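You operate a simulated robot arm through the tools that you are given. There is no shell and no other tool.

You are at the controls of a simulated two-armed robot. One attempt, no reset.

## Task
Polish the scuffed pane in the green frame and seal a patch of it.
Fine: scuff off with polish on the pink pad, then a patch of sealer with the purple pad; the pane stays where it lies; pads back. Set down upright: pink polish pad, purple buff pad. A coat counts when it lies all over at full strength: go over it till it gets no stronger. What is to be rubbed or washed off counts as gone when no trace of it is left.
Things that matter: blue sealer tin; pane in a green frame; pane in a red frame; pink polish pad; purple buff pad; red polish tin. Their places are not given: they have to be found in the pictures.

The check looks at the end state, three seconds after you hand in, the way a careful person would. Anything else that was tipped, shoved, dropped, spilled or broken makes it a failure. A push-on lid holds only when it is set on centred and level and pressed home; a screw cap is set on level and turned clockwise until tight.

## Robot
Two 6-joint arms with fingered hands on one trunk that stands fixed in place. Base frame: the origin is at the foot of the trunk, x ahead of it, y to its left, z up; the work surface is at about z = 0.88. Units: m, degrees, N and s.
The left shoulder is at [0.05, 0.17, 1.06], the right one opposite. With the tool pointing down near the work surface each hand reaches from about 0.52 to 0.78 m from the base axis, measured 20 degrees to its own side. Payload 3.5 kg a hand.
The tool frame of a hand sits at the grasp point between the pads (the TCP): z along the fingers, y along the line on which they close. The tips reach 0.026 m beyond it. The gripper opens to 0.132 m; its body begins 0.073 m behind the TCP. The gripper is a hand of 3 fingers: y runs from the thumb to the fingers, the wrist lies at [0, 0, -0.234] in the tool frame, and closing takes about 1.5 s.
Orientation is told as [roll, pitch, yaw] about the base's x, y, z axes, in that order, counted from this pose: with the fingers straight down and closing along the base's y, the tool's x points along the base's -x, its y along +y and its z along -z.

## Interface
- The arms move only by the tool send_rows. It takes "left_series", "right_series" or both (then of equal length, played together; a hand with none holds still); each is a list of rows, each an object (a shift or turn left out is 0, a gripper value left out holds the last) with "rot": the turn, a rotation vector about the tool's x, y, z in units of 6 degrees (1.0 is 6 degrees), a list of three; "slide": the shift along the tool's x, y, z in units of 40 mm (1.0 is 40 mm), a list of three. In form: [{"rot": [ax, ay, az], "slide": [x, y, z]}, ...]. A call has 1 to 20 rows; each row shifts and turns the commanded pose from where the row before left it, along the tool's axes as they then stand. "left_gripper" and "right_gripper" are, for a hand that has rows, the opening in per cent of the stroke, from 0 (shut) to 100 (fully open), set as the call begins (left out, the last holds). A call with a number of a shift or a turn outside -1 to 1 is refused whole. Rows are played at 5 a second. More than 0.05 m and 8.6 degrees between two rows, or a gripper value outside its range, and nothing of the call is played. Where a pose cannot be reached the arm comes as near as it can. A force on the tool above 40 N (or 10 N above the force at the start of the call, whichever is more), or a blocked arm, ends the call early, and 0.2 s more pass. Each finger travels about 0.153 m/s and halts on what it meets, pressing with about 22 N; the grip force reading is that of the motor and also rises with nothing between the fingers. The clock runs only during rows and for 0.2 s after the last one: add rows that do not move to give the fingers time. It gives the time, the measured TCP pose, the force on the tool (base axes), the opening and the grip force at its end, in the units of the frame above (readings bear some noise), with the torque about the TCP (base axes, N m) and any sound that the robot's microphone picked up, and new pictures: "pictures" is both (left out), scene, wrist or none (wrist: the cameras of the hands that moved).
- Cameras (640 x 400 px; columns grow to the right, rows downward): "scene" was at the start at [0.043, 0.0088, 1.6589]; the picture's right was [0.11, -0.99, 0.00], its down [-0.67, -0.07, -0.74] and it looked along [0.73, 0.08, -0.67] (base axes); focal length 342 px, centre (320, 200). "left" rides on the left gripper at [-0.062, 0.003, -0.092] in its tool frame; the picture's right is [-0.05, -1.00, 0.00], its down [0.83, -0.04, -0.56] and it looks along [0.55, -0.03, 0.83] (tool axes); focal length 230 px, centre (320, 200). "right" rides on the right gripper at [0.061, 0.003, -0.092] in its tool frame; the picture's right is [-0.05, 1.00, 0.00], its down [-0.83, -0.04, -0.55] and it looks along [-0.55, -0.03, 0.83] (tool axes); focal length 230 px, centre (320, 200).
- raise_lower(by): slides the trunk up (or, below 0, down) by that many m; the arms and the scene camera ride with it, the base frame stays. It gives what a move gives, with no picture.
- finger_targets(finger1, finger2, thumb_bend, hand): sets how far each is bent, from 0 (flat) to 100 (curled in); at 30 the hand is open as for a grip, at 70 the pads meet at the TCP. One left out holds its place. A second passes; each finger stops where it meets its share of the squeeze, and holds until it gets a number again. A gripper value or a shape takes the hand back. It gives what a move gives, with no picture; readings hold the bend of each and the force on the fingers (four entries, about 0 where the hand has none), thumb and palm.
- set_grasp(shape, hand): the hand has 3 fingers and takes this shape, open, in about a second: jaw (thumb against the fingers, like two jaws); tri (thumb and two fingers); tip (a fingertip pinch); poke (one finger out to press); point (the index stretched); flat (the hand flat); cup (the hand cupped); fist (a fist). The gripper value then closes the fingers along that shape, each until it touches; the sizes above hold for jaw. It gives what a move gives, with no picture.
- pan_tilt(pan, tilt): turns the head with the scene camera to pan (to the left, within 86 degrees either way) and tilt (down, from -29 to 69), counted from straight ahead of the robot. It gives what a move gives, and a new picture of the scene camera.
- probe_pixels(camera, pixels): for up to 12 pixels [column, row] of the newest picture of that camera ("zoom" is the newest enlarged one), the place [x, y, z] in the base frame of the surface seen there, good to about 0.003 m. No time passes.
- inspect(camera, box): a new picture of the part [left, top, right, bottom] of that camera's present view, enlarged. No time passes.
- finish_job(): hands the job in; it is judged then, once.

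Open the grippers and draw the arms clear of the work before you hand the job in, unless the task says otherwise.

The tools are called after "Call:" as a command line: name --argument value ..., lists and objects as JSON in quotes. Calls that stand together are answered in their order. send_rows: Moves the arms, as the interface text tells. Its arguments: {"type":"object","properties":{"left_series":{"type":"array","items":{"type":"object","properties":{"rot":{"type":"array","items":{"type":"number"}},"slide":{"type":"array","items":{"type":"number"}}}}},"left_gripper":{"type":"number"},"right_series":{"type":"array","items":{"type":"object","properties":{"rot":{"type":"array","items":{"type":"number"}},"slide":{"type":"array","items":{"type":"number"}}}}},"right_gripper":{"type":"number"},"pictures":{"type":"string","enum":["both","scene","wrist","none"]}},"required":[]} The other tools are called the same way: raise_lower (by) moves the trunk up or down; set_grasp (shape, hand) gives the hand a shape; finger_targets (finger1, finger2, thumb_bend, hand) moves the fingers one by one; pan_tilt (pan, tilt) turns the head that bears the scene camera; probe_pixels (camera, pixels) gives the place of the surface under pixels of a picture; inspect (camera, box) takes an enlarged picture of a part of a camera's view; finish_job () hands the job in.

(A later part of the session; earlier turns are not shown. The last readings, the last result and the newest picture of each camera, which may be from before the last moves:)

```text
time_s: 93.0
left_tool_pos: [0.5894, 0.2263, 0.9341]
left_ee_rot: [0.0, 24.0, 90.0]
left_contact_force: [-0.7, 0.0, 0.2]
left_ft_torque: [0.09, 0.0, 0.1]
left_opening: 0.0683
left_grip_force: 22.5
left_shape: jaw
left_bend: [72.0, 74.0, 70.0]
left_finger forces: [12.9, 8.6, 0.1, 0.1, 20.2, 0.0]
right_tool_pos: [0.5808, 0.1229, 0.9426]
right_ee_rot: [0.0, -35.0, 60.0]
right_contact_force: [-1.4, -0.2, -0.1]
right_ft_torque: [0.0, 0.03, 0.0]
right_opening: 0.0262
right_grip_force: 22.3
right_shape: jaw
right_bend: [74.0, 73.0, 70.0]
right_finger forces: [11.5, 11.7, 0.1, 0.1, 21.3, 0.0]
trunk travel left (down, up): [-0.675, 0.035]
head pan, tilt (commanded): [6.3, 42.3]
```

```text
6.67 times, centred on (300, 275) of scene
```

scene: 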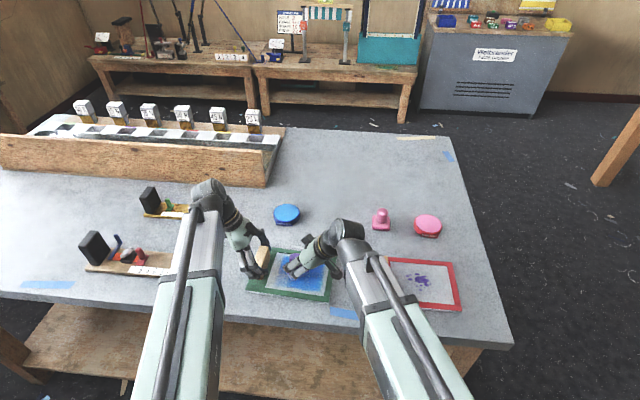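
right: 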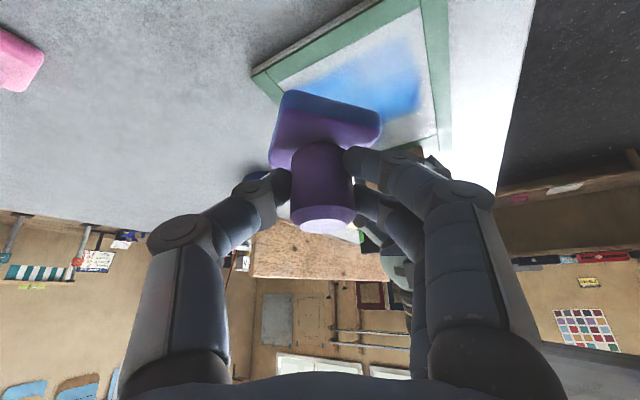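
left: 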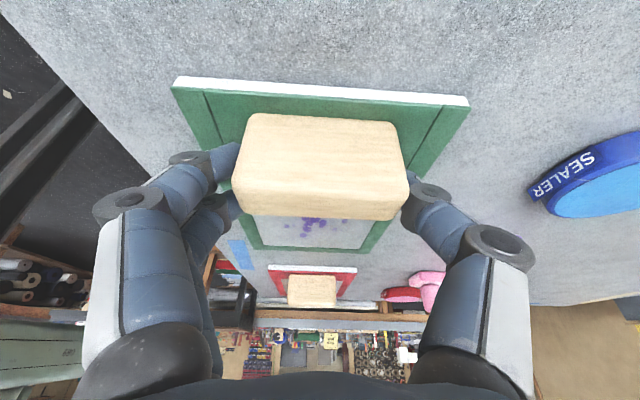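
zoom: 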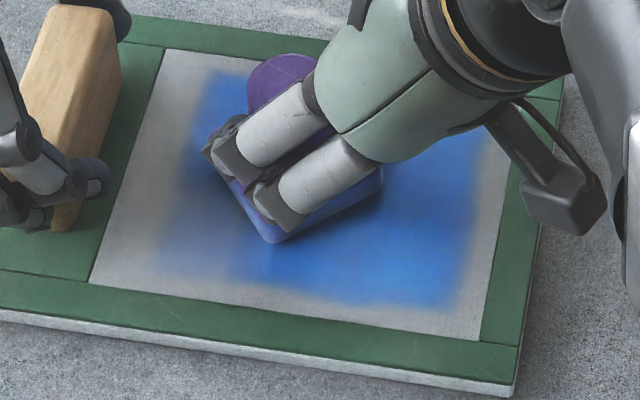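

The main area is now solid blue; the left portion is still lighter and the force is near zero there. I'll press 1 mm more and repeat strokes at y≈0.13 and 0.12.

Call:
send_rows --right_series '[{"slide": [0.0143, 0, 0.0205]}, {"slide": [-0.128, -0.2706, 0.0896]}, {"slide": [-0.128, -0.2706, 0.0896]}, {"slide": [0.128, 0.2706, -0.0896]}, {"slide": [0.128, 0.2706, -0.0896]}, {"slide": [0.128, 0.2706, -0.0896]}, {"slide": [0.128, 0.2706, -0.0896]}, {"slide": [-0.128, -0.2706, 0.0896]}, {"slide": [-0.128, -0.2706, 0.0896]}, {"slide": [-0.128, -0.2706, 0.0896]}, {"slide": [-0.128, -0.2706, 0.0896]}, {"slide": [0.128, 0.2706, -0.0896]}, {"slide": [0.128, 0.2706, -0.0896]}, {"slide": [0.128, 0.2706, -0.0896]}, {"slide": [0.128, 0.2706, -0.0896]}, {"slide": [0.1774, -0.125, -0.1242]}, {"slide": [-0.128, -0.2706, 0.0896]}, {"slide": [-0.128, -0.2706, 0.0896]}, {"slide": [-0.128, -0.2706, 0.0896]}, {"slide": [-0.128, -0.2706, 0.0896]}]' --pictures "none"

Call:
send_rows --right_series '[{"slide": [-0.287, 0, -0.41]}, {"slide": [-0.287, 0, -0.41]}, {"slide": [-0.287, 0, -0.41]}, {"slide": [-0.287, 0, -0.41]}, {"slide": [0.6, -0.4, -0.4]}, {"slide": [0.6, -0.4, -0.4]}, {"slide": [0.6, -0.4, -0.4]}, {"slide": [0, 0, 0]}]' --pictures "both"

Call:
inspect --camera "scene" --box '[260, 245, 340, 305]'

```text
time_s: 97.2
left_tool_pos: [0.5888, 0.2261, 0.9347]
left_ee_rot: [-0.1, 24.0, 90.0]
left_contact_force: [2.4, -0.3, -4.5]
left_ft_torque: [0.11, -0.06, 0.15]
left_opening: 0.0682
left_grip_force: 21.7
left_shape: jaw
left_bend: [72.0, 74.0, 70.0]
left_finger forces: [11.7, 8.3, 0.1, 0.1, 21.7, 0.0]
right_tool_pos: [0.6068, 0.1151, 0.9406]
right_ee_rot: [-0.1, -35.1, 60.0]
right_contact_force: [-4.5, -0.1, 11.7]
right_ft_torque: [0.07, 0.08, 0.02]
right_opening: 0.0261
right_grip_force: 22.0
right_shape: jaw
right_bend: [74.0, 73.0, 71.0]
right_finger forces: [14.1, 13.0, 0.1, 0.0, 21.4, 0.0]
trunk travel left (down, up): [-0.675, 0.035]
head pan, tilt (commanded): [6.3, 42.3]
```

```text
time_s: 99.0
left_tool_pos: [0.5889, 0.2269, 0.9349]
left_ee_rot: [0.0, 24.0, 90.0]
left_contact_force: [0.3, 0.2, 1.3]
left_ft_torque: [0.06, -0.01, 0.01]
left_opening: 0.068
left_grip_force: 22.3
left_shape: jaw
left_bend: [72.0, 74.0, 70.0]
left_finger forces: [13.0, 7.8, 0.0, 0.0, 19.9, 0.0]
right_tool_pos: [0.6052, 0.0142, 1.0192]
right_ee_rot: [-0.2, -35.0, 59.9]
right_contact_force: [-0.4, -0.8, -0.1]
right_ft_torque: [0.0, 0.02, -0.03]
right_opening: 0.0257
right_grip_force: 22.0
right_shape: jaw
right_bend: [74.0, 73.0, 70.0]
right_finger forces: [10.7, 11.6, 0.1, 0.0, 21.0, 0.0]
trunk travel left (down, up): [-0.675, 0.035]
head pan, tilt (commanded): [6.3, 42.3]
```

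scene: 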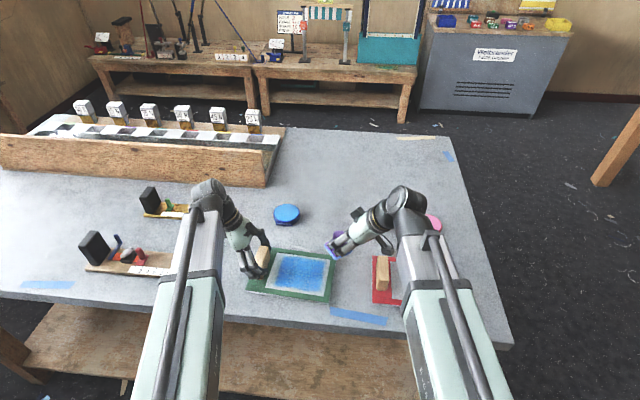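
right: 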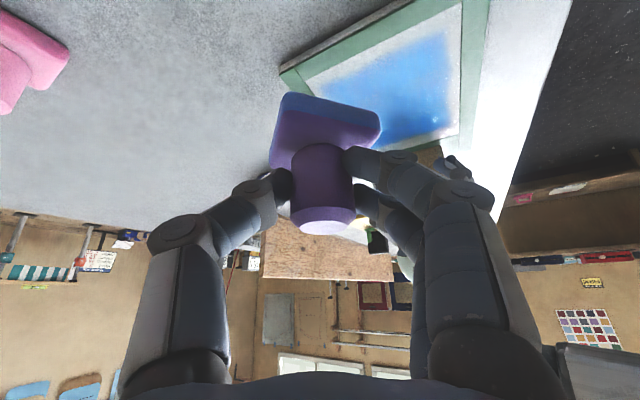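

```text
6.67 times, centred on (300, 275) of scene
```

zoom: 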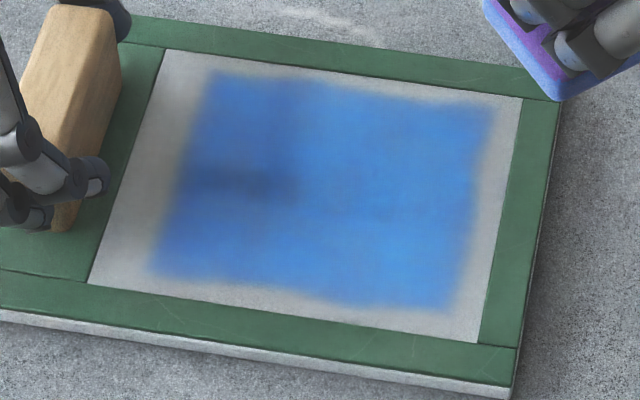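

The patch now looks uniformly blue across roughly x 0.54–0.64, y 0.06–0.16 (the darker left part looks like the hand's shadow). To be sure it's at full strength, I'll re-dip the pad and go over it again. First, travel back above the blue tin.

Call:
send_rows --right_series '[{"slide": [-0.5655, -0.494, 0.291]}, {"slide": [-0.5655, -0.494, 0.291]}, {"slide": [-0.5655, -0.494, 0.291]}, {"slide": [-0.5655, -0.494, 0.291]}, {"rot": [0.5577, 0, 0.7965]}, {"rot": [0.5577, 0, 0.7965]}, {"rot": [0.5577, 0, 0.7965]}, {"rot": [0.5577, 0, 0.7965]}, {"rot": [0.5577, 0, 0.7965]}, {"rot": [0.5577, 0, 0.7965]}, {"slide": [-0.4985, 0.5515, 0.578]}, {"slide": [-0.4985, 0.5515, 0.578]}, {"slide": [-0.4985, 0.5515, 0.578]}, {"slide": [-0.4985, 0.5515, 0.578]}, {"slide": [0, 0, 0]}]' --pictures "both"

Call:
inspect --camera "scene" --box '[260, 245, 340, 305]'

```text
time_s: 102.2
left_tool_pos: [0.5897, 0.2251, 0.9352]
left_ee_rot: [0.0, 24.0, 90.0]
left_contact_force: [0.2, 0.0, 0.5]
left_ft_torque: [0.12, -0.04, 0.01]
left_opening: 0.0679
left_grip_force: 21.8
left_shape: jaw
left_bend: [72.0, 74.0, 70.0]
left_finger forces: [13.0, 7.8, 0.0, 0.1, 19.9, 0.1]
right_tool_pos: [0.7953, 0.1905, 1.0037]
right_ee_rot: [0.0, -35.2, 25.1]
right_contact_force: [0.5, 0.6, -0.5]
right_ft_torque: [0.01, 0.03, -0.02]
right_opening: 0.0259
right_grip_force: 22.1
right_shape: jaw
right_bend: [74.0, 73.0, 71.0]
right_finger forces: [10.5, 11.4, 0.0, 0.0, 20.8, 0.1]
trunk travel left (down, up): [-0.675, 0.035]
head pan, tilt (commanded): [6.3, 42.3]
```

scene: 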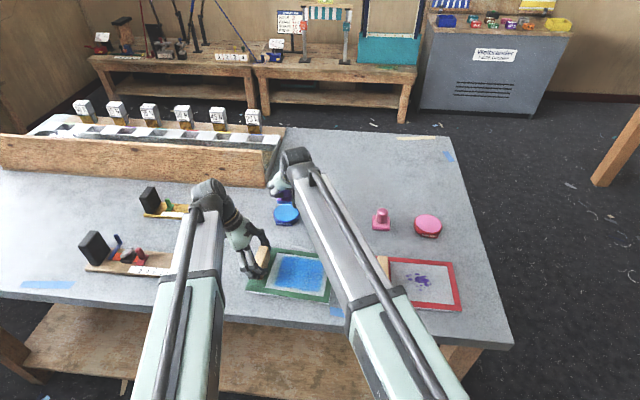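
right: 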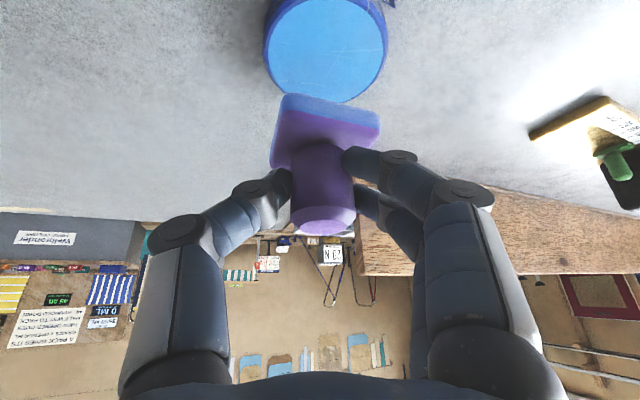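

```text
6.67 times, centred on (300, 275) of scene
```

zoom: 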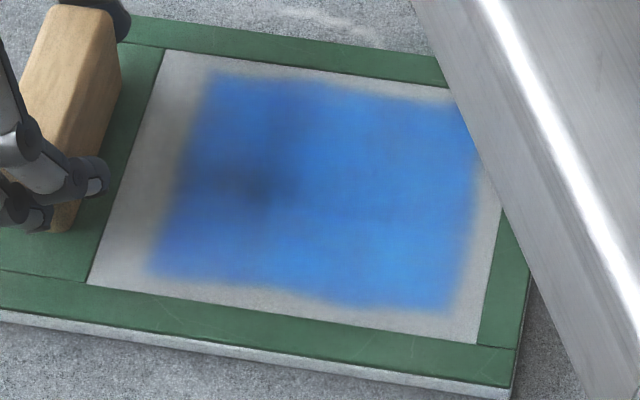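

The pad is lined up over the tin (disc u≈325, pad u≈325). Lowering to just above the sealer.

Call:
send_rows --right_series '[{"slide": [0.3275, 0, 0.468]}, {"slide": [0.3275, 0, 0.468]}, {"slide": [0, 0, 0]}]' --pictures "wrist"

Call:
probe_pixels --camera "right" --pixels '[[262, 85], [392, 85], [325, 48], [285, 98], [375, 118], [275, 160]]'

```text
time_s: 103.0
left_tool_pos: [0.5885, 0.2251, 0.9361]
left_ee_rot: [-0.1, 24.1, 90.1]
left_contact_force: [-0.8, -0.1, 0.9]
left_ft_torque: [0.11, -0.02, 0.05]
left_opening: 0.0678
left_grip_force: 22.3
left_shape: jaw
left_bend: [72.0, 74.0, 70.0]
left_finger forces: [12.9, 7.9, 0.1, 0.0, 20.0, 0.1]
right_tool_pos: [0.7943, 0.1921, 0.9585]
right_ee_rot: [0.0, -35.1, 25.0]
right_contact_force: [0.3, 1.2, -1.2]
right_ft_torque: [-0.01, 0.01, 0.01]
right_opening: 0.0258
right_grip_force: 21.6
right_shape: jaw
right_bend: [74.0, 73.0, 71.0]
right_finger forces: [10.6, 11.4, 0.1, 0.1, 20.6, 0.1]
trunk travel left (down, up): [-0.675, 0.035]
head pan, tilt (commanded): [6.3, 42.3]
```

right: 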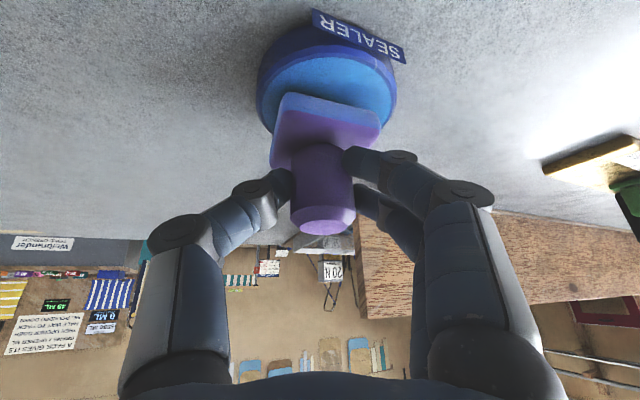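

```text
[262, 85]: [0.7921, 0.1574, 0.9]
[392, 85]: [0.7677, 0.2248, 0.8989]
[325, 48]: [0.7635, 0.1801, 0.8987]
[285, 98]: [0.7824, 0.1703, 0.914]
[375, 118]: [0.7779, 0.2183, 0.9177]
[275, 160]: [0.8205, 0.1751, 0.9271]
```

Well centred. Stepping down to contact in ~1.5 mm steps.

Call:
send_rows --right_series '[{"slide": [0.022, 0, 0.031]}, {"slide": [0.022, 0, 0.031]}, {"slide": [0.0143, 0, 0.0205]}, {"slide": [0.0143, 0, 0.0205]}, {"slide": [0, 0, 0]}]' --pictures "none"

```text
time_s: 104.2
left_tool_pos: [0.59, 0.2249, 0.9342]
left_ee_rot: [0.1, 23.9, 90.0]
left_contact_force: [0.6, 0.6, 1.0]
left_ft_torque: [0.1, -0.01, 0.04]
left_opening: 0.0677
left_grip_force: 21.6
left_shape: jaw
left_bend: [72.0, 74.0, 70.0]
left_finger forces: [12.8, 7.6, 0.0, 0.0, 20.0, 0.0]
right_tool_pos: [0.7932, 0.1904, 0.9543]
right_ee_rot: [0.1, -35.0, 25.1]
right_contact_force: [-0.1, 0.3, -0.7]
right_ft_torque: [0.02, -0.01, 0.01]
right_opening: 0.026
right_grip_force: 22.1
right_shape: jaw
right_bend: [74.0, 73.0, 71.0]
right_finger forces: [10.6, 11.4, 0.1, 0.0, 20.7, 0.0]
trunk travel left (down, up): [-0.675, 0.035]
head pan, tilt (commanded): [6.3, 42.3]
```

Still free; 2 mm more.

Call:
send_rows --right_series '[{"slide": [0.0143, 0, 0.0205]}, {"slide": [0.0143, 0, 0.0205]}, {"slide": [0, 0, 0]}, {"slide": [0, 0, 0]}]' --pictures "none"

```text
time_s: 105.2
left_tool_pos: [0.5893, 0.2254, 0.9338]
left_ee_rot: [0.1, 24.0, 90.0]
left_contact_force: [0.7, 0.3, -0.9]
left_ft_torque: [0.14, -0.05, 0.01]
left_opening: 0.0676
left_grip_force: 21.9
left_shape: jaw
left_bend: [72.0, 74.0, 70.0]
left_finger forces: [12.8, 7.7, 0.0, 0.0, 20.2, 0.0]
right_tool_pos: [0.7927, 0.1906, 0.9502]
right_ee_rot: [0.1, -35.1, 24.9]
right_contact_force: [0.9, 0.9, 4.6]
right_ft_torque: [0.01, 0.0, -0.01]
right_opening: 0.026
right_grip_force: 21.5
right_shape: jaw
right_bend: [74.0, 73.0, 71.0]
right_finger forces: [11.2, 12.3, 0.1, 0.1, 21.1, 0.0]
trunk travel left (down, up): [-0.675, 0.035]
head pan, tilt (commanded): [6.3, 42.3]
```

Contact 4.6 N. Dwell, lift, retreat, and yaw back to 60° for the pane.

Call:
send_rows --right_series '[{"slide": [0, 0, 0]}, {"slide": [0, 0, 0]}, {"slide": [-0.3585, 0, -0.512]}, {"slide": [-0.3585, 0, -0.512]}, {"slide": [0.4985, -0.5515, -0.578]}, {"slide": [0.4985, -0.5515, -0.578]}, {"slide": [0.4985, -0.5515, -0.578]}, {"slide": [0.4985, -0.5515, -0.578]}, {"rot": [-0.5577, 0, -0.7965]}, {"rot": [-0.5577, 0, -0.7965]}, {"rot": [-0.5577, 0, -0.7965]}, {"rot": [-0.5577, 0, -0.7965]}, {"rot": [-0.5577, 0, -0.7965]}, {"rot": [-0.5577, 0, -0.7965]}, {"slide": [0.195, 0.8375, -0.2125]}, {"slide": [0.195, 0.8375, -0.2125]}, {"slide": [0.195, 0.8375, -0.2125]}, {"slide": [0.195, 0.8375, -0.2125]}, {"slide": [0, 0, 0]}]' --pictures "both"

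Call:
inspect --camera "scene" --box '[240, 200, 360, 305]'

```text
time_s: 109.2
left_tool_pos: [0.5896, 0.2248, 0.9354]
left_ee_rot: [-0.1, 24.1, 90.1]
left_contact_force: [0.2, -0.4, 0.8]
left_ft_torque: [0.14, -0.04, -0.02]
left_opening: 0.0679
left_grip_force: 21.9
left_shape: jaw
left_bend: [72.0, 74.0, 70.0]
left_finger forces: [13.1, 7.7, 0.1, 0.0, 19.9, 0.1]
right_tool_pos: [0.5826, 0.0892, 1.0409]
right_ee_rot: [0.0, -35.1, 59.9]
right_contact_force: [-0.2, -0.1, 0.0]
right_ft_torque: [0.01, 0.04, 0.01]
right_opening: 0.0259
right_grip_force: 21.4
right_shape: jaw
right_bend: [74.0, 73.0, 71.0]
right_finger forces: [10.6, 11.2, 0.0, 0.0, 20.6, 0.1]
trunk travel left (down, up): [-0.675, 0.035]
head pan, tilt (commanded): [6.3, 42.3]
```

scene: 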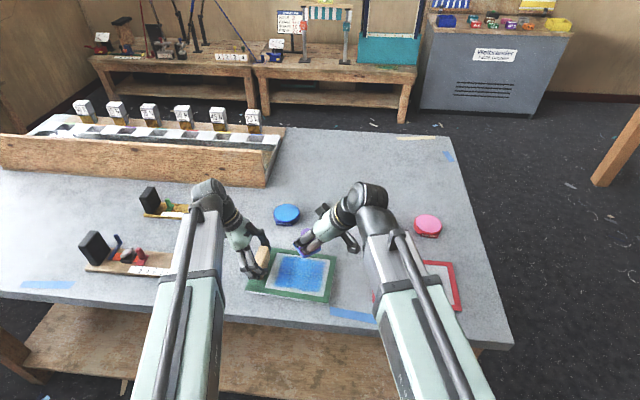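
right: 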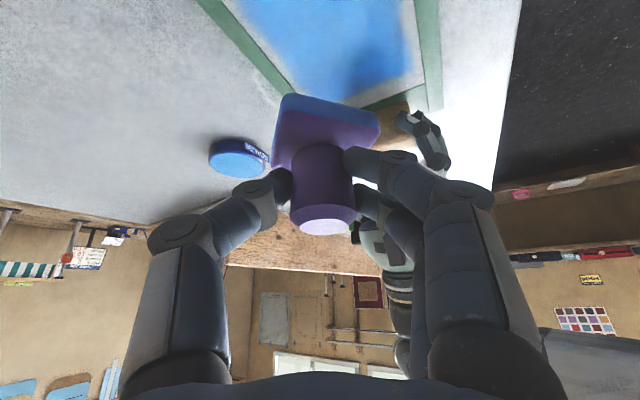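

```text
3.81 times, centred on (300, 252) of scene
```

zoom: 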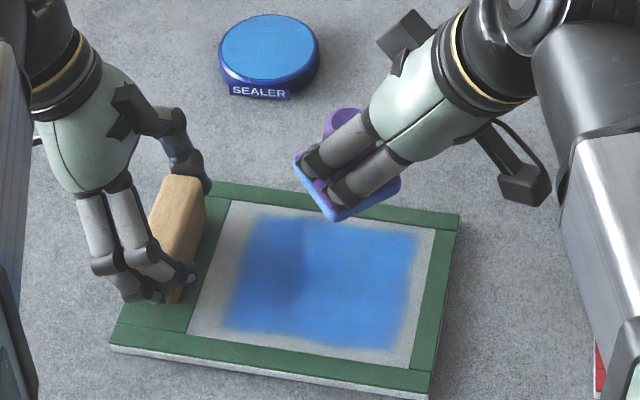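

Now lowering onto the patch's lower-right zone, pad centre ≈(0.57, 0.088).

Call:
send_rows --right_series '[{"slide": [0.563, 0.0865, 0.583]}, {"slide": [0.563, 0.0865, 0.583]}, {"slide": [0.563, 0.0865, 0.583]}, {"slide": [0.0287, 0, 0.041]}, {"slide": [0.0143, 0, 0.0205]}, {"slide": [0, 0, 0]}]' --pictures "none"

```text
time_s: 110.6
left_tool_pos: [0.5881, 0.2248, 0.9345]
left_ee_rot: [0.0, 24.0, 90.1]
left_contact_force: [0.0, -1.5, -2.1]
left_ft_torque: [0.14, -0.05, -0.01]
left_opening: 0.0676
left_grip_force: 21.7
left_shape: jaw
left_bend: [72.0, 74.0, 70.0]
left_finger forces: [13.1, 8.0, 0.0, 0.0, 19.9, 0.1]
right_tool_pos: [0.5678, 0.0818, 0.9419]
right_ee_rot: [-0.1, -35.2, 60.1]
right_contact_force: [2.3, 1.9, 9.7]
right_ft_torque: [0.02, 0.02, -0.02]
right_opening: 0.0258
right_grip_force: 21.9
right_shape: jaw
right_bend: [74.0, 73.0, 71.0]
right_finger forces: [12.6, 11.7, 0.1, 0.0, 22.5, 0.0]
trunk travel left (down, up): [-0.675, 0.035]
head pan, tilt (commanded): [6.3, 42.3]
```

At 9.7 N contact. Running the raster again over the patch (part 1).

Call:
send_rows --right_series '[{"slide": [0.092, 0.195, -0.0645]}, {"slide": [-0.128, -0.2706, 0.0896]}, {"slide": [-0.128, -0.2706, 0.0896]}, {"slide": [-0.128, -0.2706, 0.0896]}, {"slide": [-0.128, -0.2706, 0.0896]}, {"slide": [0.128, 0.2706, -0.0896]}, {"slide": [0.128, 0.2706, -0.0896]}, {"slide": [0.128, 0.2706, -0.0896]}, {"slide": [0.128, 0.2706, -0.0896]}, {"slide": [-0.2129, 0.15, 0.149]}, {"slide": [-0.128, -0.2706, 0.0896]}, {"slide": [-0.128, -0.2706, 0.0896]}, {"slide": [-0.128, -0.2706, 0.0896]}, {"slide": [-0.128, -0.2706, 0.0896]}, {"slide": [0.128, 0.2706, -0.0896]}, {"slide": [0.128, 0.2706, -0.0896]}, {"slide": [0.128, 0.2706, -0.0896]}, {"slide": [0.128, 0.2706, -0.0896]}, {"slide": [-0.2129, 0.15, 0.149]}, {"slide": [0, 0, 0]}]' --pictures "none"

```text
time_s: 114.8
left_tool_pos: [0.5885, 0.225, 0.9351]
left_ee_rot: [0.0, 24.1, 90.0]
left_contact_force: [-0.1, -0.3, -1.6]
left_ft_torque: [0.13, -0.07, 0.03]
left_opening: 0.0674
left_grip_force: 21.8
left_shape: jaw
left_bend: [72.0, 74.0, 70.0]
left_finger forces: [12.9, 7.4, 0.0, 0.0, 19.9, 0.0]
right_tool_pos: [0.5591, 0.1064, 0.9417]
right_ee_rot: [0.0, -35.0, 60.0]
right_contact_force: [-1.5, -1.5, 3.2]
right_ft_torque: [-0.08, 0.06, 0.06]
right_opening: 0.0258
right_grip_force: 21.9
right_shape: jaw
right_bend: [74.0, 73.0, 70.0]
right_finger forces: [13.1, 11.5, 0.0, 0.0, 22.3, 0.0]
trunk travel left (down, up): [-0.675, 0.035]
head pan, tilt (commanded): [6.3, 42.3]
```

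Force 3.2 N; pressing 0.8 mm more and continuing (part 2).

Call:
send_rows --right_series '[{"slide": [0.0115, 0, 0.0164]}, {"slide": [-0.128, -0.2706, 0.0896]}, {"slide": [-0.128, -0.2706, 0.0896]}, {"slide": [-0.128, -0.2706, 0.0896]}, {"slide": [-0.128, -0.2706, 0.0896]}, {"slide": [0.128, 0.2706, -0.0896]}, {"slide": [0.128, 0.2706, -0.0896]}, {"slide": [0.128, 0.2706, -0.0896]}, {"slide": [0.128, 0.2706, -0.0896]}, {"slide": [-0.2057, 0.15, 0.1592]}, {"slide": [-0.128, -0.2706, 0.0896]}, {"slide": [-0.128, -0.2706, 0.0896]}, {"slide": [-0.128, -0.2706, 0.0896]}, {"slide": [-0.128, -0.2706, 0.0896]}, {"slide": [0.128, 0.2706, -0.0896]}, {"slide": [0.128, 0.2706, -0.0896]}, {"slide": [0.128, 0.2706, -0.0896]}, {"slide": [0.128, 0.2706, -0.0896]}, {"slide": [0, 0, 0]}]' --pictures "none"

```text
time_s: 118.8
left_tool_pos: [0.5892, 0.226, 0.9354]
left_ee_rot: [0.0, 23.9, 90.0]
left_contact_force: [-1.0, 0.5, -1.4]
left_ft_torque: [0.12, -0.05, 0.06]
left_opening: 0.0674
left_grip_force: 22.3
left_shape: jaw
left_bend: [72.0, 74.0, 70.0]
left_finger forces: [13.3, 8.3, 0.0, 0.0, 19.4, 0.1]
right_tool_pos: [0.5584, 0.1169, 0.9411]
right_ee_rot: [0.0, -35.0, 60.0]
right_contact_force: [2.0, -0.5, 8.6]
right_ft_torque: [-0.03, 0.0, -0.01]
right_opening: 0.0265
right_grip_force: 21.8
right_shape: jaw
right_bend: [74.0, 73.0, 71.0]
right_finger forces: [12.3, 11.9, 0.0, 0.0, 24.2, 0.0]
trunk travel left (down, up): [-0.675, 0.035]
head pan, tilt (commanded): [6.3, 42.3]
```

Now the leftmost band (pad y≈0.131), then lift away and inspect.

Call:
send_rows --right_series '[{"slide": [-0.1242, 0.0875, 0.0869]}, {"slide": [-0.128, -0.2706, 0.0896]}, {"slide": [-0.128, -0.2706, 0.0896]}, {"slide": [-0.128, -0.2706, 0.0896]}, {"slide": [-0.128, -0.2706, 0.0896]}, {"slide": [0.128, 0.2706, -0.0896]}, {"slide": [0.128, 0.2706, -0.0896]}, {"slide": [0.128, 0.2706, -0.0896]}, {"slide": [0.128, 0.2706, -0.0896]}, {"slide": [-0.128, -0.2706, 0.0896]}, {"slide": [-0.128, -0.2706, 0.0896]}, {"slide": [-0.287, 0, -0.41]}, {"slide": [-0.287, 0, -0.41]}, {"slide": [-0.287, 0, -0.41]}, {"slide": [-0.287, 0, -0.41]}, {"slide": [0.6, -0.4, -0.4]}, {"slide": [0.6, -0.4, -0.4]}, {"slide": [0.6, -0.4, -0.4]}, {"slide": [0, 0, 0]}]' --pictures "both"

Call:
inspect --camera "scene" --box '[260, 245, 340, 305]'

```text
time_s: 122.8
left_tool_pos: [0.5885, 0.2258, 0.9349]
left_ee_rot: [-0.1, 24.0, 90.0]
left_contact_force: [0.1, 0.0, 1.1]
left_ft_torque: [0.09, -0.05, 0.03]
left_opening: 0.067
left_grip_force: 22.3
left_shape: jaw
left_bend: [72.0, 74.0, 70.0]
left_finger forces: [12.9, 8.1, 0.1, 0.1, 20.2, 0.1]
right_tool_pos: [0.5805, 0.0261, 1.0181]
right_ee_rot: [0.0, -35.2, 60.0]
right_contact_force: [0.4, -0.3, -0.6]
right_ft_torque: [0.01, 0.01, -0.01]
right_opening: 0.0263
right_grip_force: 22.0
right_shape: jaw
right_bend: [74.0, 73.0, 71.0]
right_finger forces: [11.1, 11.4, 0.0, 0.1, 20.6, 0.1]
trunk travel left (down, up): [-0.675, 0.035]
head pan, tilt (commanded): [6.3, 42.3]
```

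scene: 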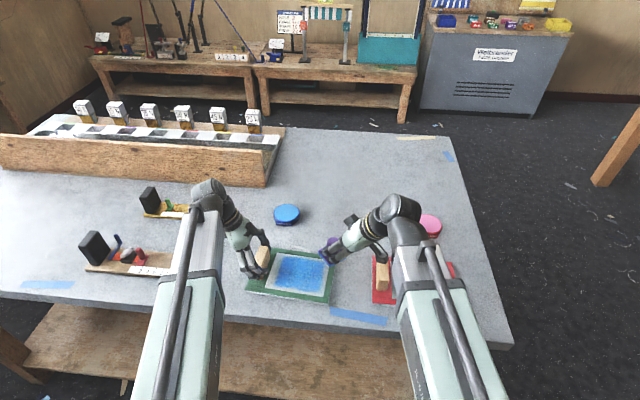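
right: 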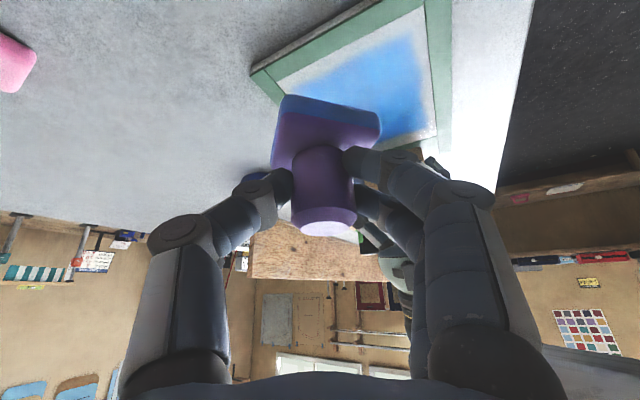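

```text
6.67 times, centred on (300, 275) of scene
```

zoom: 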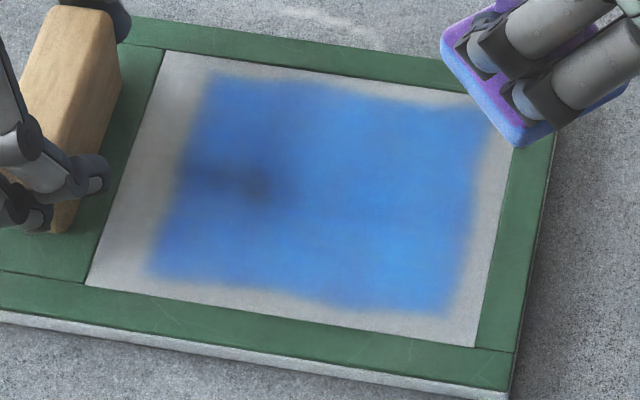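

Colour is unchanged from the previous pass, so the coat is at full strength over roughly 9 cm × 9 cm. Now I'll carry the purple pad back above its original spot.

Call:
send_rows --right_series '[{"slide": [-0.58, -0.6645, 0.292]}, {"slide": [-0.58, -0.6645, 0.292]}, {"slide": [-0.58, -0.6645, 0.292]}, {"slide": [-0.58, -0.6645, 0.292]}, {"rot": [0.5577, 0, 0.7965]}, {"rot": [0.5577, 0, 0.7965]}, {"rot": [0.5577, 0, 0.7965]}, {"rot": [0.5577, 0, 0.7965]}, {"rot": [0.5577, 0, 0.7965]}, {"rot": [0.5577, 0, 0.7965]}, {"slide": [-0.041, -0.291, 0.771]}, {"slide": [-0.041, -0.291, 0.771]}, {"slide": [-0.041, -0.291, 0.771]}, {"slide": [0, 0, 0]}]' --pictures "both"

Call:
inspect --camera "scene" --box '[260, 170, 400, 250]'

```text
time_s: 125.8
left_tool_pos: [0.5892, 0.2248, 0.9348]
left_ee_rot: [0.1, 24.0, 90.0]
left_contact_force: [-0.9, 0.5, 1.7]
left_ft_torque: [0.05, -0.03, -0.02]
left_opening: 0.067
left_grip_force: 22.0
left_shape: jaw
left_bend: [72.0, 75.0, 70.0]
left_finger forces: [13.4, 8.0, 0.0, 0.1, 19.6, 0.0]
right_tool_pos: [0.7925, 0.0556, 0.9589]
right_ee_rot: [0.0, -35.1, 25.0]
right_contact_force: [-0.3, 0.0, -0.8]
right_ft_torque: [0.0, 0.03, 0.02]
right_opening: 0.0263
right_grip_force: 21.8
right_shape: jaw
right_bend: [74.0, 73.0, 71.0]
right_finger forces: [11.0, 11.4, 0.0, 0.1, 20.7, 0.0]
trunk travel left (down, up): [-0.675, 0.035]
head pan, tilt (commanded): [6.3, 42.3]
```

scene: 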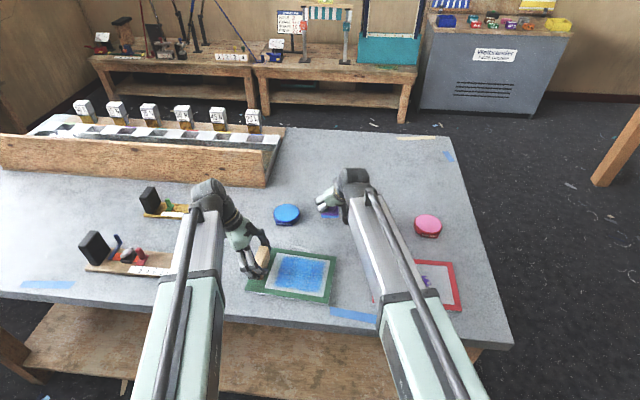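
right: 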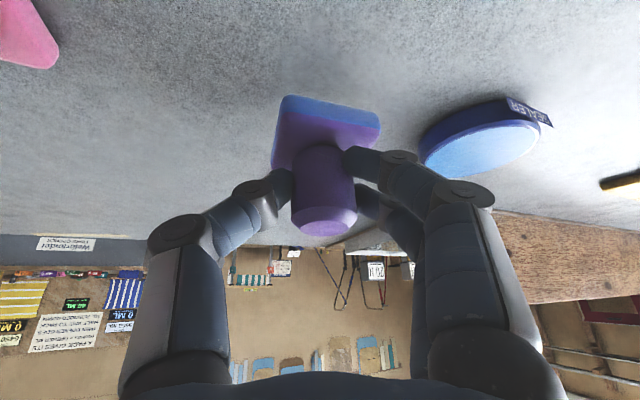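

```text
4.57 times, centred on (330, 210) of scene
```

zoom: 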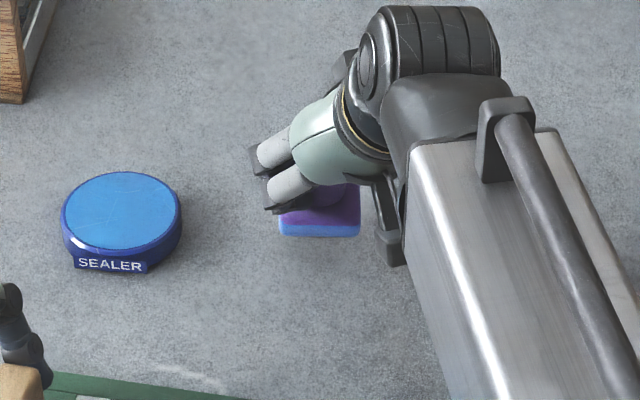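

Lowering the purple pad: first 26 mm, then fine steps.

Call:
send_rows --right_series '[{"slide": [0.1865, 0, 0.266]}, {"slide": [0.1865, 0, 0.266]}, {"slide": [0.0143, 0, 0.0205]}, {"slide": [0.0143, 0, 0.0205]}, {"slide": [0, 0, 0]}]' --pictures "none"

```text
time_s: 127.0
left_tool_pos: [0.5883, 0.2249, 0.9346]
left_ee_rot: [0.1, 23.9, 90.0]
left_contact_force: [0.1, 0.3, 1.1]
left_ft_torque: [0.12, 0.01, 0.01]
left_opening: 0.0671
left_grip_force: 22.4
left_shape: jaw
left_bend: [72.0, 75.0, 70.0]
left_finger forces: [13.1, 7.9, 0.1, 0.0, 19.9, 0.0]
right_tool_pos: [0.792, 0.0529, 0.9311]
right_ee_rot: [0.0, -35.1, 25.0]
right_contact_force: [0.5, 0.2, 0.5]
right_ft_torque: [-0.02, 0.0, 0.05]
right_opening: 0.0265
right_grip_force: 21.6
right_shape: jaw
right_bend: [74.0, 73.0, 71.0]
right_finger forces: [11.2, 11.5, 0.1, 0.0, 20.7, 0.0]
trunk travel left (down, up): [-0.675, 0.035]
head pan, tilt (commanded): [6.3, 42.3]
```

No contact yet; stepping down another 2 mm.

Call:
send_rows --right_series '[{"slide": [0.0143, 0, 0.0205]}, {"slide": [0.0143, 0, 0.0205]}, {"slide": [0, 0, 0]}]' --pictures "wrist"

```text
time_s: 127.8
left_tool_pos: [0.5896, 0.2265, 0.9346]
left_ee_rot: [0.1, 24.0, 89.9]
left_contact_force: [0.2, -0.1, 0.6]
left_ft_torque: [0.09, -0.03, 0.01]
left_opening: 0.0674
left_grip_force: 22.1
left_shape: jaw
left_bend: [72.0, 75.0, 70.0]
left_finger forces: [12.7, 8.0, 0.0, 0.1, 20.2, 0.1]
right_tool_pos: [0.792, 0.055, 0.9308]
right_ee_rot: [-0.1, -35.1, 25.0]
right_contact_force: [1.4, 1.3, 5.0]
right_ft_torque: [-0.01, 0.02, 0.01]
right_opening: 0.0264
right_grip_force: 22.3
right_shape: jaw
right_bend: [74.0, 73.0, 71.0]
right_finger forces: [12.0, 12.3, 0.1, 0.0, 21.0, 0.0]
trunk travel left (down, up): [-0.675, 0.035]
head pan, tilt (commanded): [6.3, 42.3]
```

right: 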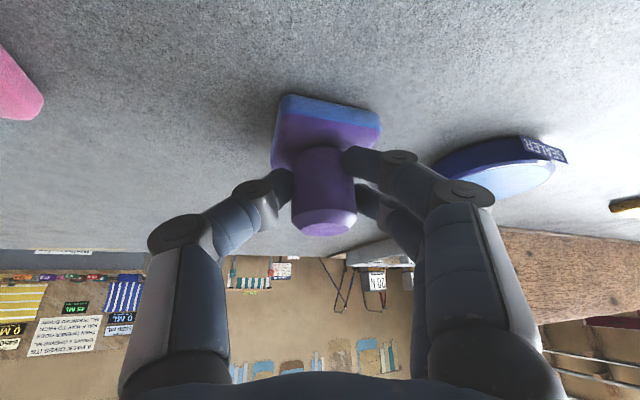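

The pad is on the table (5 N). I'll open to 60% (staying clear of the tin) and check it stands.

Call:
send_rows --right_series '[{"slide": [-0.007, 0, -0.01]}, {"slide": [0, 0, 0]}, {"slide": [0, 0, 0]}, {"slide": [0, 0, 0]}, {"slide": [0, 0, 0]}]' --right_gripper 60 --pictures "wrist"

```text
time_s: 129.0
left_tool_pos: [0.5899, 0.226, 0.9349]
left_ee_rot: [-0.1, 24.0, 90.0]
left_contact_force: [-0.9, 0.7, 1.8]
left_ft_torque: [0.09, -0.04, 0.02]
left_opening: 0.0674
left_grip_force: 21.5
left_shape: jaw
left_bend: [72.0, 75.0, 70.0]
left_finger forces: [13.1, 7.9, 0.1, 0.0, 20.0, 0.0]
right_tool_pos: [0.7919, 0.0532, 0.9316]
right_ee_rot: [0.0, -35.2, 25.0]
right_contact_force: [0.5, 0.2, 0.2]
right_ft_torque: [0.03, 0.02, -0.01]
right_opening: 0.079
right_grip_force: 0.1
right_shape: jaw
right_bend: [71.0, 71.0, 71.0]
right_finger forces: [0.1, 0.0, 0.0, 0.0, 0.0, 0.1]
trunk travel left (down, up): [-0.675, 0.035]
head pan, tilt (commanded): [6.3, 42.3]
```

right: 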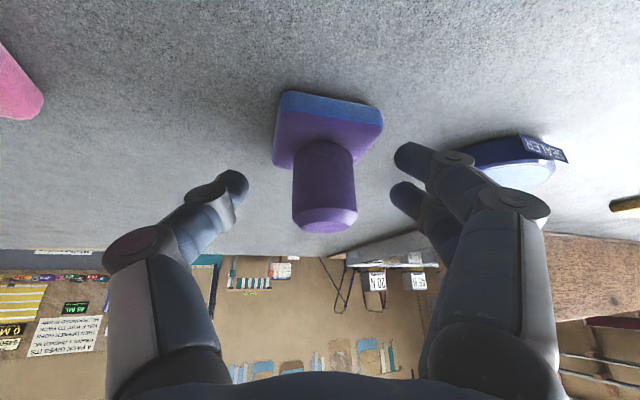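

The purple pad stands free and level. I'll lift the hand straight up and retreat to the right, clear of the work.

Call:
send_rows --right_series '[{"slide": [-0.382, 0, -0.546]}, {"slide": [-0.382, 0, -0.546]}, {"slide": [-0.382, 0, -0.546]}, {"slide": [0.492, -0.4165, -0.65]}, {"slide": [0.492, -0.4165, -0.65]}, {"slide": [0.492, -0.4165, -0.65]}, {"slide": [0.492, -0.4165, -0.65]}, {"slide": [0.492, -0.4165, -0.65]}, {"slide": [0.492, -0.4165, -0.65]}, {"slide": [0.492, -0.4165, -0.65]}, {"slide": [0.492, -0.4165, -0.65]}, {"slide": [0.492, -0.4165, -0.65]}, {"slide": [0, 0, 0]}]' --pictures "both"

Call:
inspect --camera "scene" --box '[240, 190, 460, 320]'

```text
time_s: 131.8
left_tool_pos: [0.5903, 0.2247, 0.935]
left_ee_rot: [0.0, 24.0, 90.0]
left_contact_force: [-0.7, -0.3, 0.3]
left_ft_torque: [0.11, -0.04, 0.04]
left_opening: 0.0671
left_grip_force: 21.6
left_shape: jaw
left_bend: [72.0, 75.0, 70.0]
left_finger forces: [13.1, 8.2, 0.0, 0.1, 19.8, 0.0]
right_tool_pos: [0.6015, -0.2022, 1.1036]
right_ee_rot: [0.0, -35.2, 25.0]
right_contact_force: [-0.1, 0.0, 0.9]
right_ft_torque: [0.0, 0.01, -0.02]
right_opening: 0.0786
right_grip_force: 0.1
right_shape: jaw
right_bend: [71.0, 71.0, 71.0]
right_finger forces: [0.0, 0.0, 0.0, 0.1, 0.1, 0.0]
trunk travel left (down, up): [-0.675, 0.035]
head pan, tilt (commanded): [6.3, 42.3]
```

scene: 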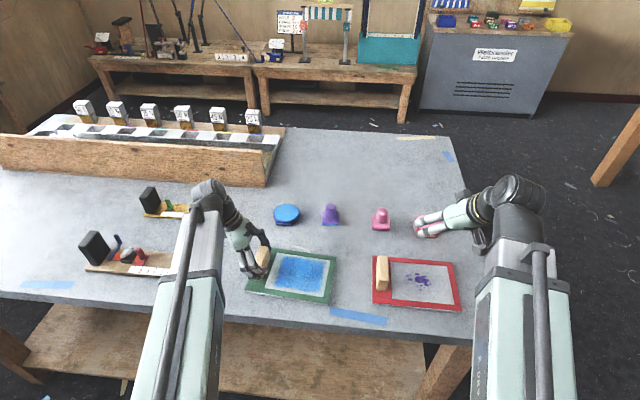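
right: 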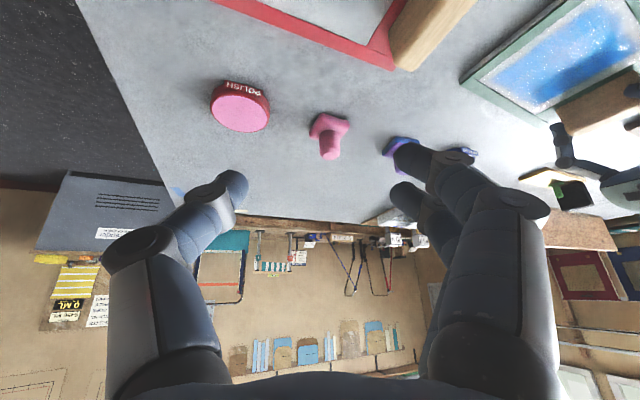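

```text
2.91 times, centred on (350, 255) of scene
```

zoom: 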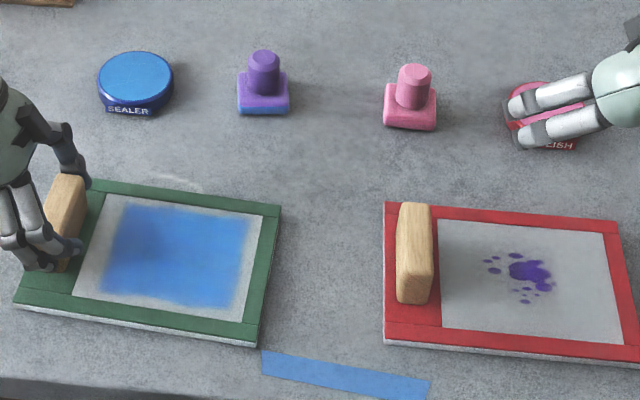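

The right hand is clear. The pane's corners look slightly shifted from the start (TR originally (337,253), now about (337,257)), so I'll probe its corners to measure any displacement.

Call:
inspect --camera "scene" --box '[235, 240, 345, 312]'

Call:
probe_pixels --camera "scene" --pixels '[[335, 257], [328, 303], [247, 290], [275, 249], [331, 259], [325, 297], [265, 288], [277, 253]]'

```text
5.56 times, centred on (290, 276) of scene
```

zoom: 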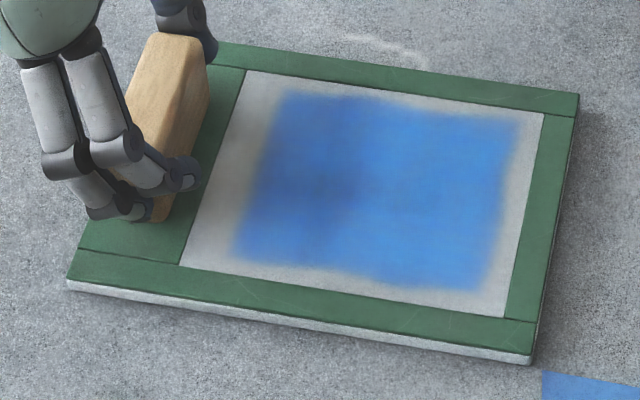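

```text
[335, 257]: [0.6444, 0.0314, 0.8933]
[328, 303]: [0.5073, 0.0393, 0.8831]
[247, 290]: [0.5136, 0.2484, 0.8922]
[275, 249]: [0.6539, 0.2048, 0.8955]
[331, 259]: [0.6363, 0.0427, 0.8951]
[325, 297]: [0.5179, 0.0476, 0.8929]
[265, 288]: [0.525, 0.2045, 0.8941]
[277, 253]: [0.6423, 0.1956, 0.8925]
```

The pane seems to have turned a few degrees about the grip. I'll measure its corners precisely in a zoomed view.

Call:
inspect --camera "scene" --box '[240, 245, 344, 310]'

Call:
probe_pixels --camera "zoom" --pixels '[[595, 70], [590, 90], [560, 330], [545, 320], [530, 250], [30, 255], [60, 230], [250, 40], [560, 90], [512, 300], [150, 240], [220, 30]]'

```text
6.15 times, centred on (292, 278) of scene
```

zoom: 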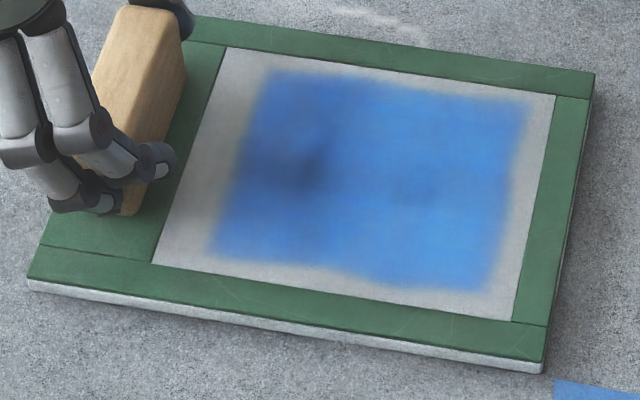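

```text
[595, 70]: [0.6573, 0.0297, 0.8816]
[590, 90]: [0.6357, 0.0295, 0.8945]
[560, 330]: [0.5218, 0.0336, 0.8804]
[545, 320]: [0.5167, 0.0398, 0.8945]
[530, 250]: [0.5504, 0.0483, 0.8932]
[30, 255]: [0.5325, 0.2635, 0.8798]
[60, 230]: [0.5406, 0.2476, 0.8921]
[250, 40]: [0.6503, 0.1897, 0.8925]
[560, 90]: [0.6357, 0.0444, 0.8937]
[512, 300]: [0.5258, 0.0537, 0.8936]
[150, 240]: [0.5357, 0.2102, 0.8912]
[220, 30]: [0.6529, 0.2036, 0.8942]
```

By comparing scene-camera pixels before and after, the pane has turned about −4.4° about the grip and its centre shifted ≈(−12, +4) mm. While still holding the handle, I'll turn it back: yaw the left hand +4.5° and shift (+4, −4) mm.

Call:
send_rows --left_series '[{"rot": [0.1017, 0, -0.2283]}, {"rot": [0.1017, 0, -0.2283]}, {"rot": [0.1017, 0, -0.2283]}, {"slide": [0.0457, -0.05, 0.0204]}, {"slide": [0.0457, -0.05, 0.0204]}, {"slide": [0, 0, 0]}]' --pictures "both"

Call:
inspect --camera "scene" --box '[240, 245, 344, 310]'

```text
time_s: 133.2
left_tool_pos: [0.5944, 0.2212, 0.9344]
left_ee_rot: [0.0, 23.9, 94.5]
left_contact_force: [-0.7, 0.1, -1.9]
left_ft_torque: [0.12, 0.0, 0.0]
left_opening: 0.0672
left_grip_force: 22.8
left_shape: jaw
left_bend: [72.0, 75.0, 70.0]
left_finger forces: [13.1, 8.0, 0.0, 0.0, 19.7, 0.0]
right_tool_pos: [0.6026, -0.202, 1.1031]
right_ee_rot: [0.1, -35.1, 25.0]
right_contact_force: [-0.4, 0.2, 0.0]
right_ft_torque: [0.01, -0.01, -0.02]
right_opening: 0.0789
right_grip_force: 0.1
right_shape: jaw
right_bend: [71.0, 71.0, 71.0]
right_finger forces: [0.0, 0.1, 0.2, 0.0, 0.0, 0.1]
trunk travel left (down, up): [-0.675, 0.035]
head pan, tilt (commanded): [6.3, 42.3]
```

scene: 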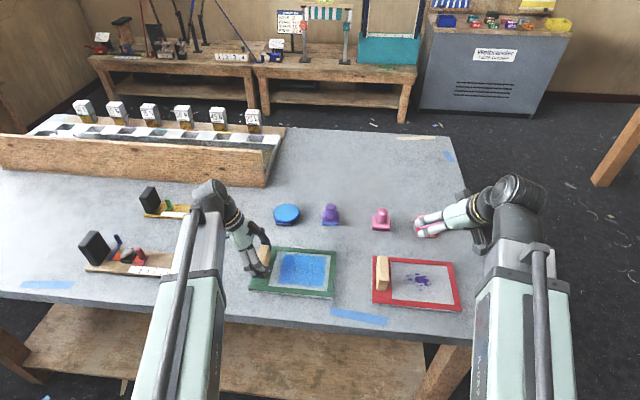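
left: 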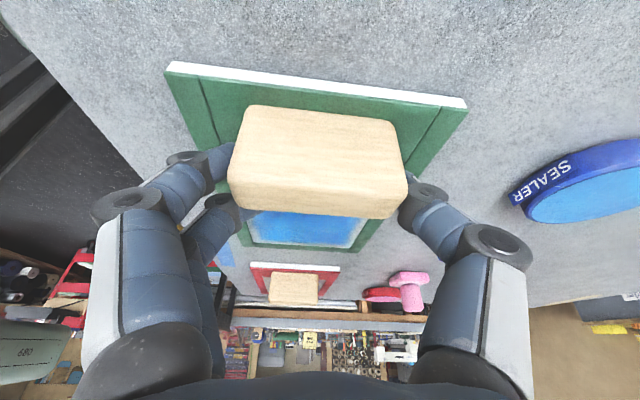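

```text
6.15 times, centred on (292, 278) of scene
```

zoom: 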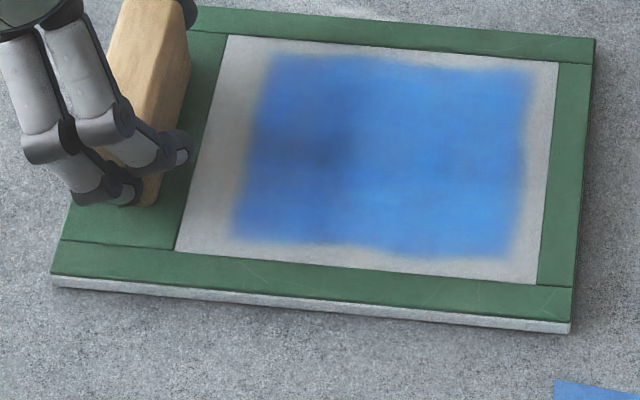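

The pane is back: interior corners now at (277.2,251.2), (330.9,255.6), (327.3,291.7), (268.6,286.0), versus the originals (277.3,251.6), (330.9,255.2), (327.3,292.3), (268.3,286.5). Now I'll gently open the left hand.

Call:
send_rows --left_series '[{"slide": [0, 0, 0]}, {"slide": [0, 0, 0]}, {"slide": [0, 0, 0]}]' --left_gripper 75 --pictures "both"

Call:
inspect --camera "scene" --box '[240, 245, 344, 310]'

```text
time_s: 134.0
left_tool_pos: [0.5943, 0.2212, 0.9355]
left_ee_rot: [0.0, 24.1, 94.5]
left_contact_force: [0.1, 0.7, 0.1]
left_ft_torque: [0.02, 0.03, 0.02]
left_opening: 0.0983
left_grip_force: 0.1
left_shape: jaw
left_bend: [64.0, 64.0, 60.0]
left_finger forces: [0.0, 0.0, 0.0, 0.0, 0.0, 0.1]
right_tool_pos: [0.6027, -0.2011, 1.1028]
right_ee_rot: [-0.1, -35.1, 25.0]
right_contact_force: [0.0, -0.1, 0.0]
right_ft_torque: [-0.01, -0.01, 0.01]
right_opening: 0.0788
right_grip_force: 0.1
right_shape: jaw
right_bend: [71.0, 71.0, 71.0]
right_finger forces: [0.0, 0.0, 0.0, 0.0, 0.0, 0.2]
trunk travel left (down, up): [-0.675, 0.035]
head pan, tilt (commanded): [6.3, 42.3]
```

scene: 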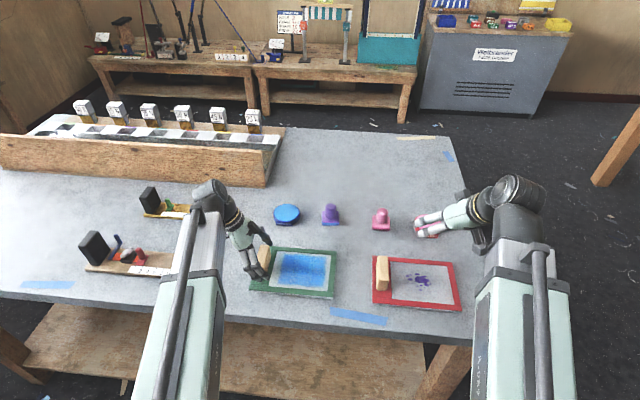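
left: 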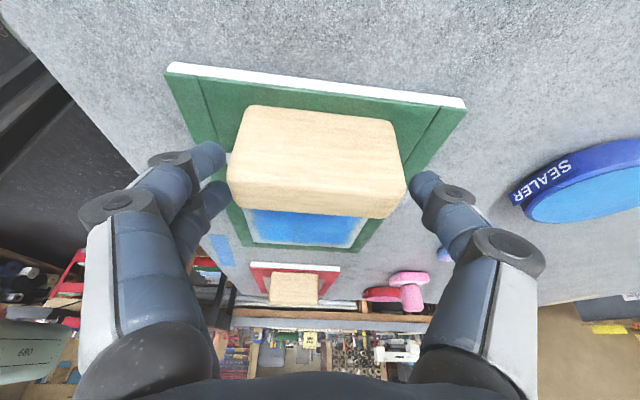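

```text
6.15 times, centred on (292, 278) of scene
```

zoom: 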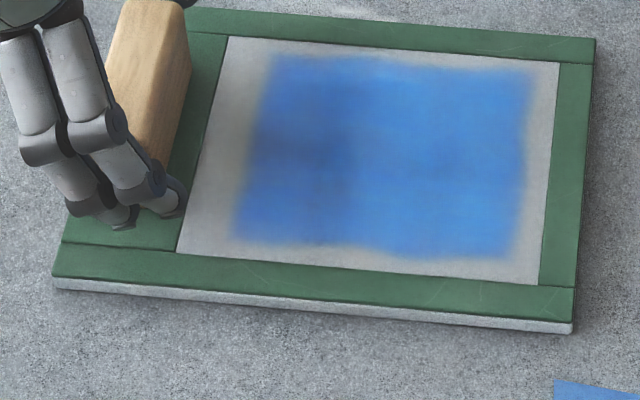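

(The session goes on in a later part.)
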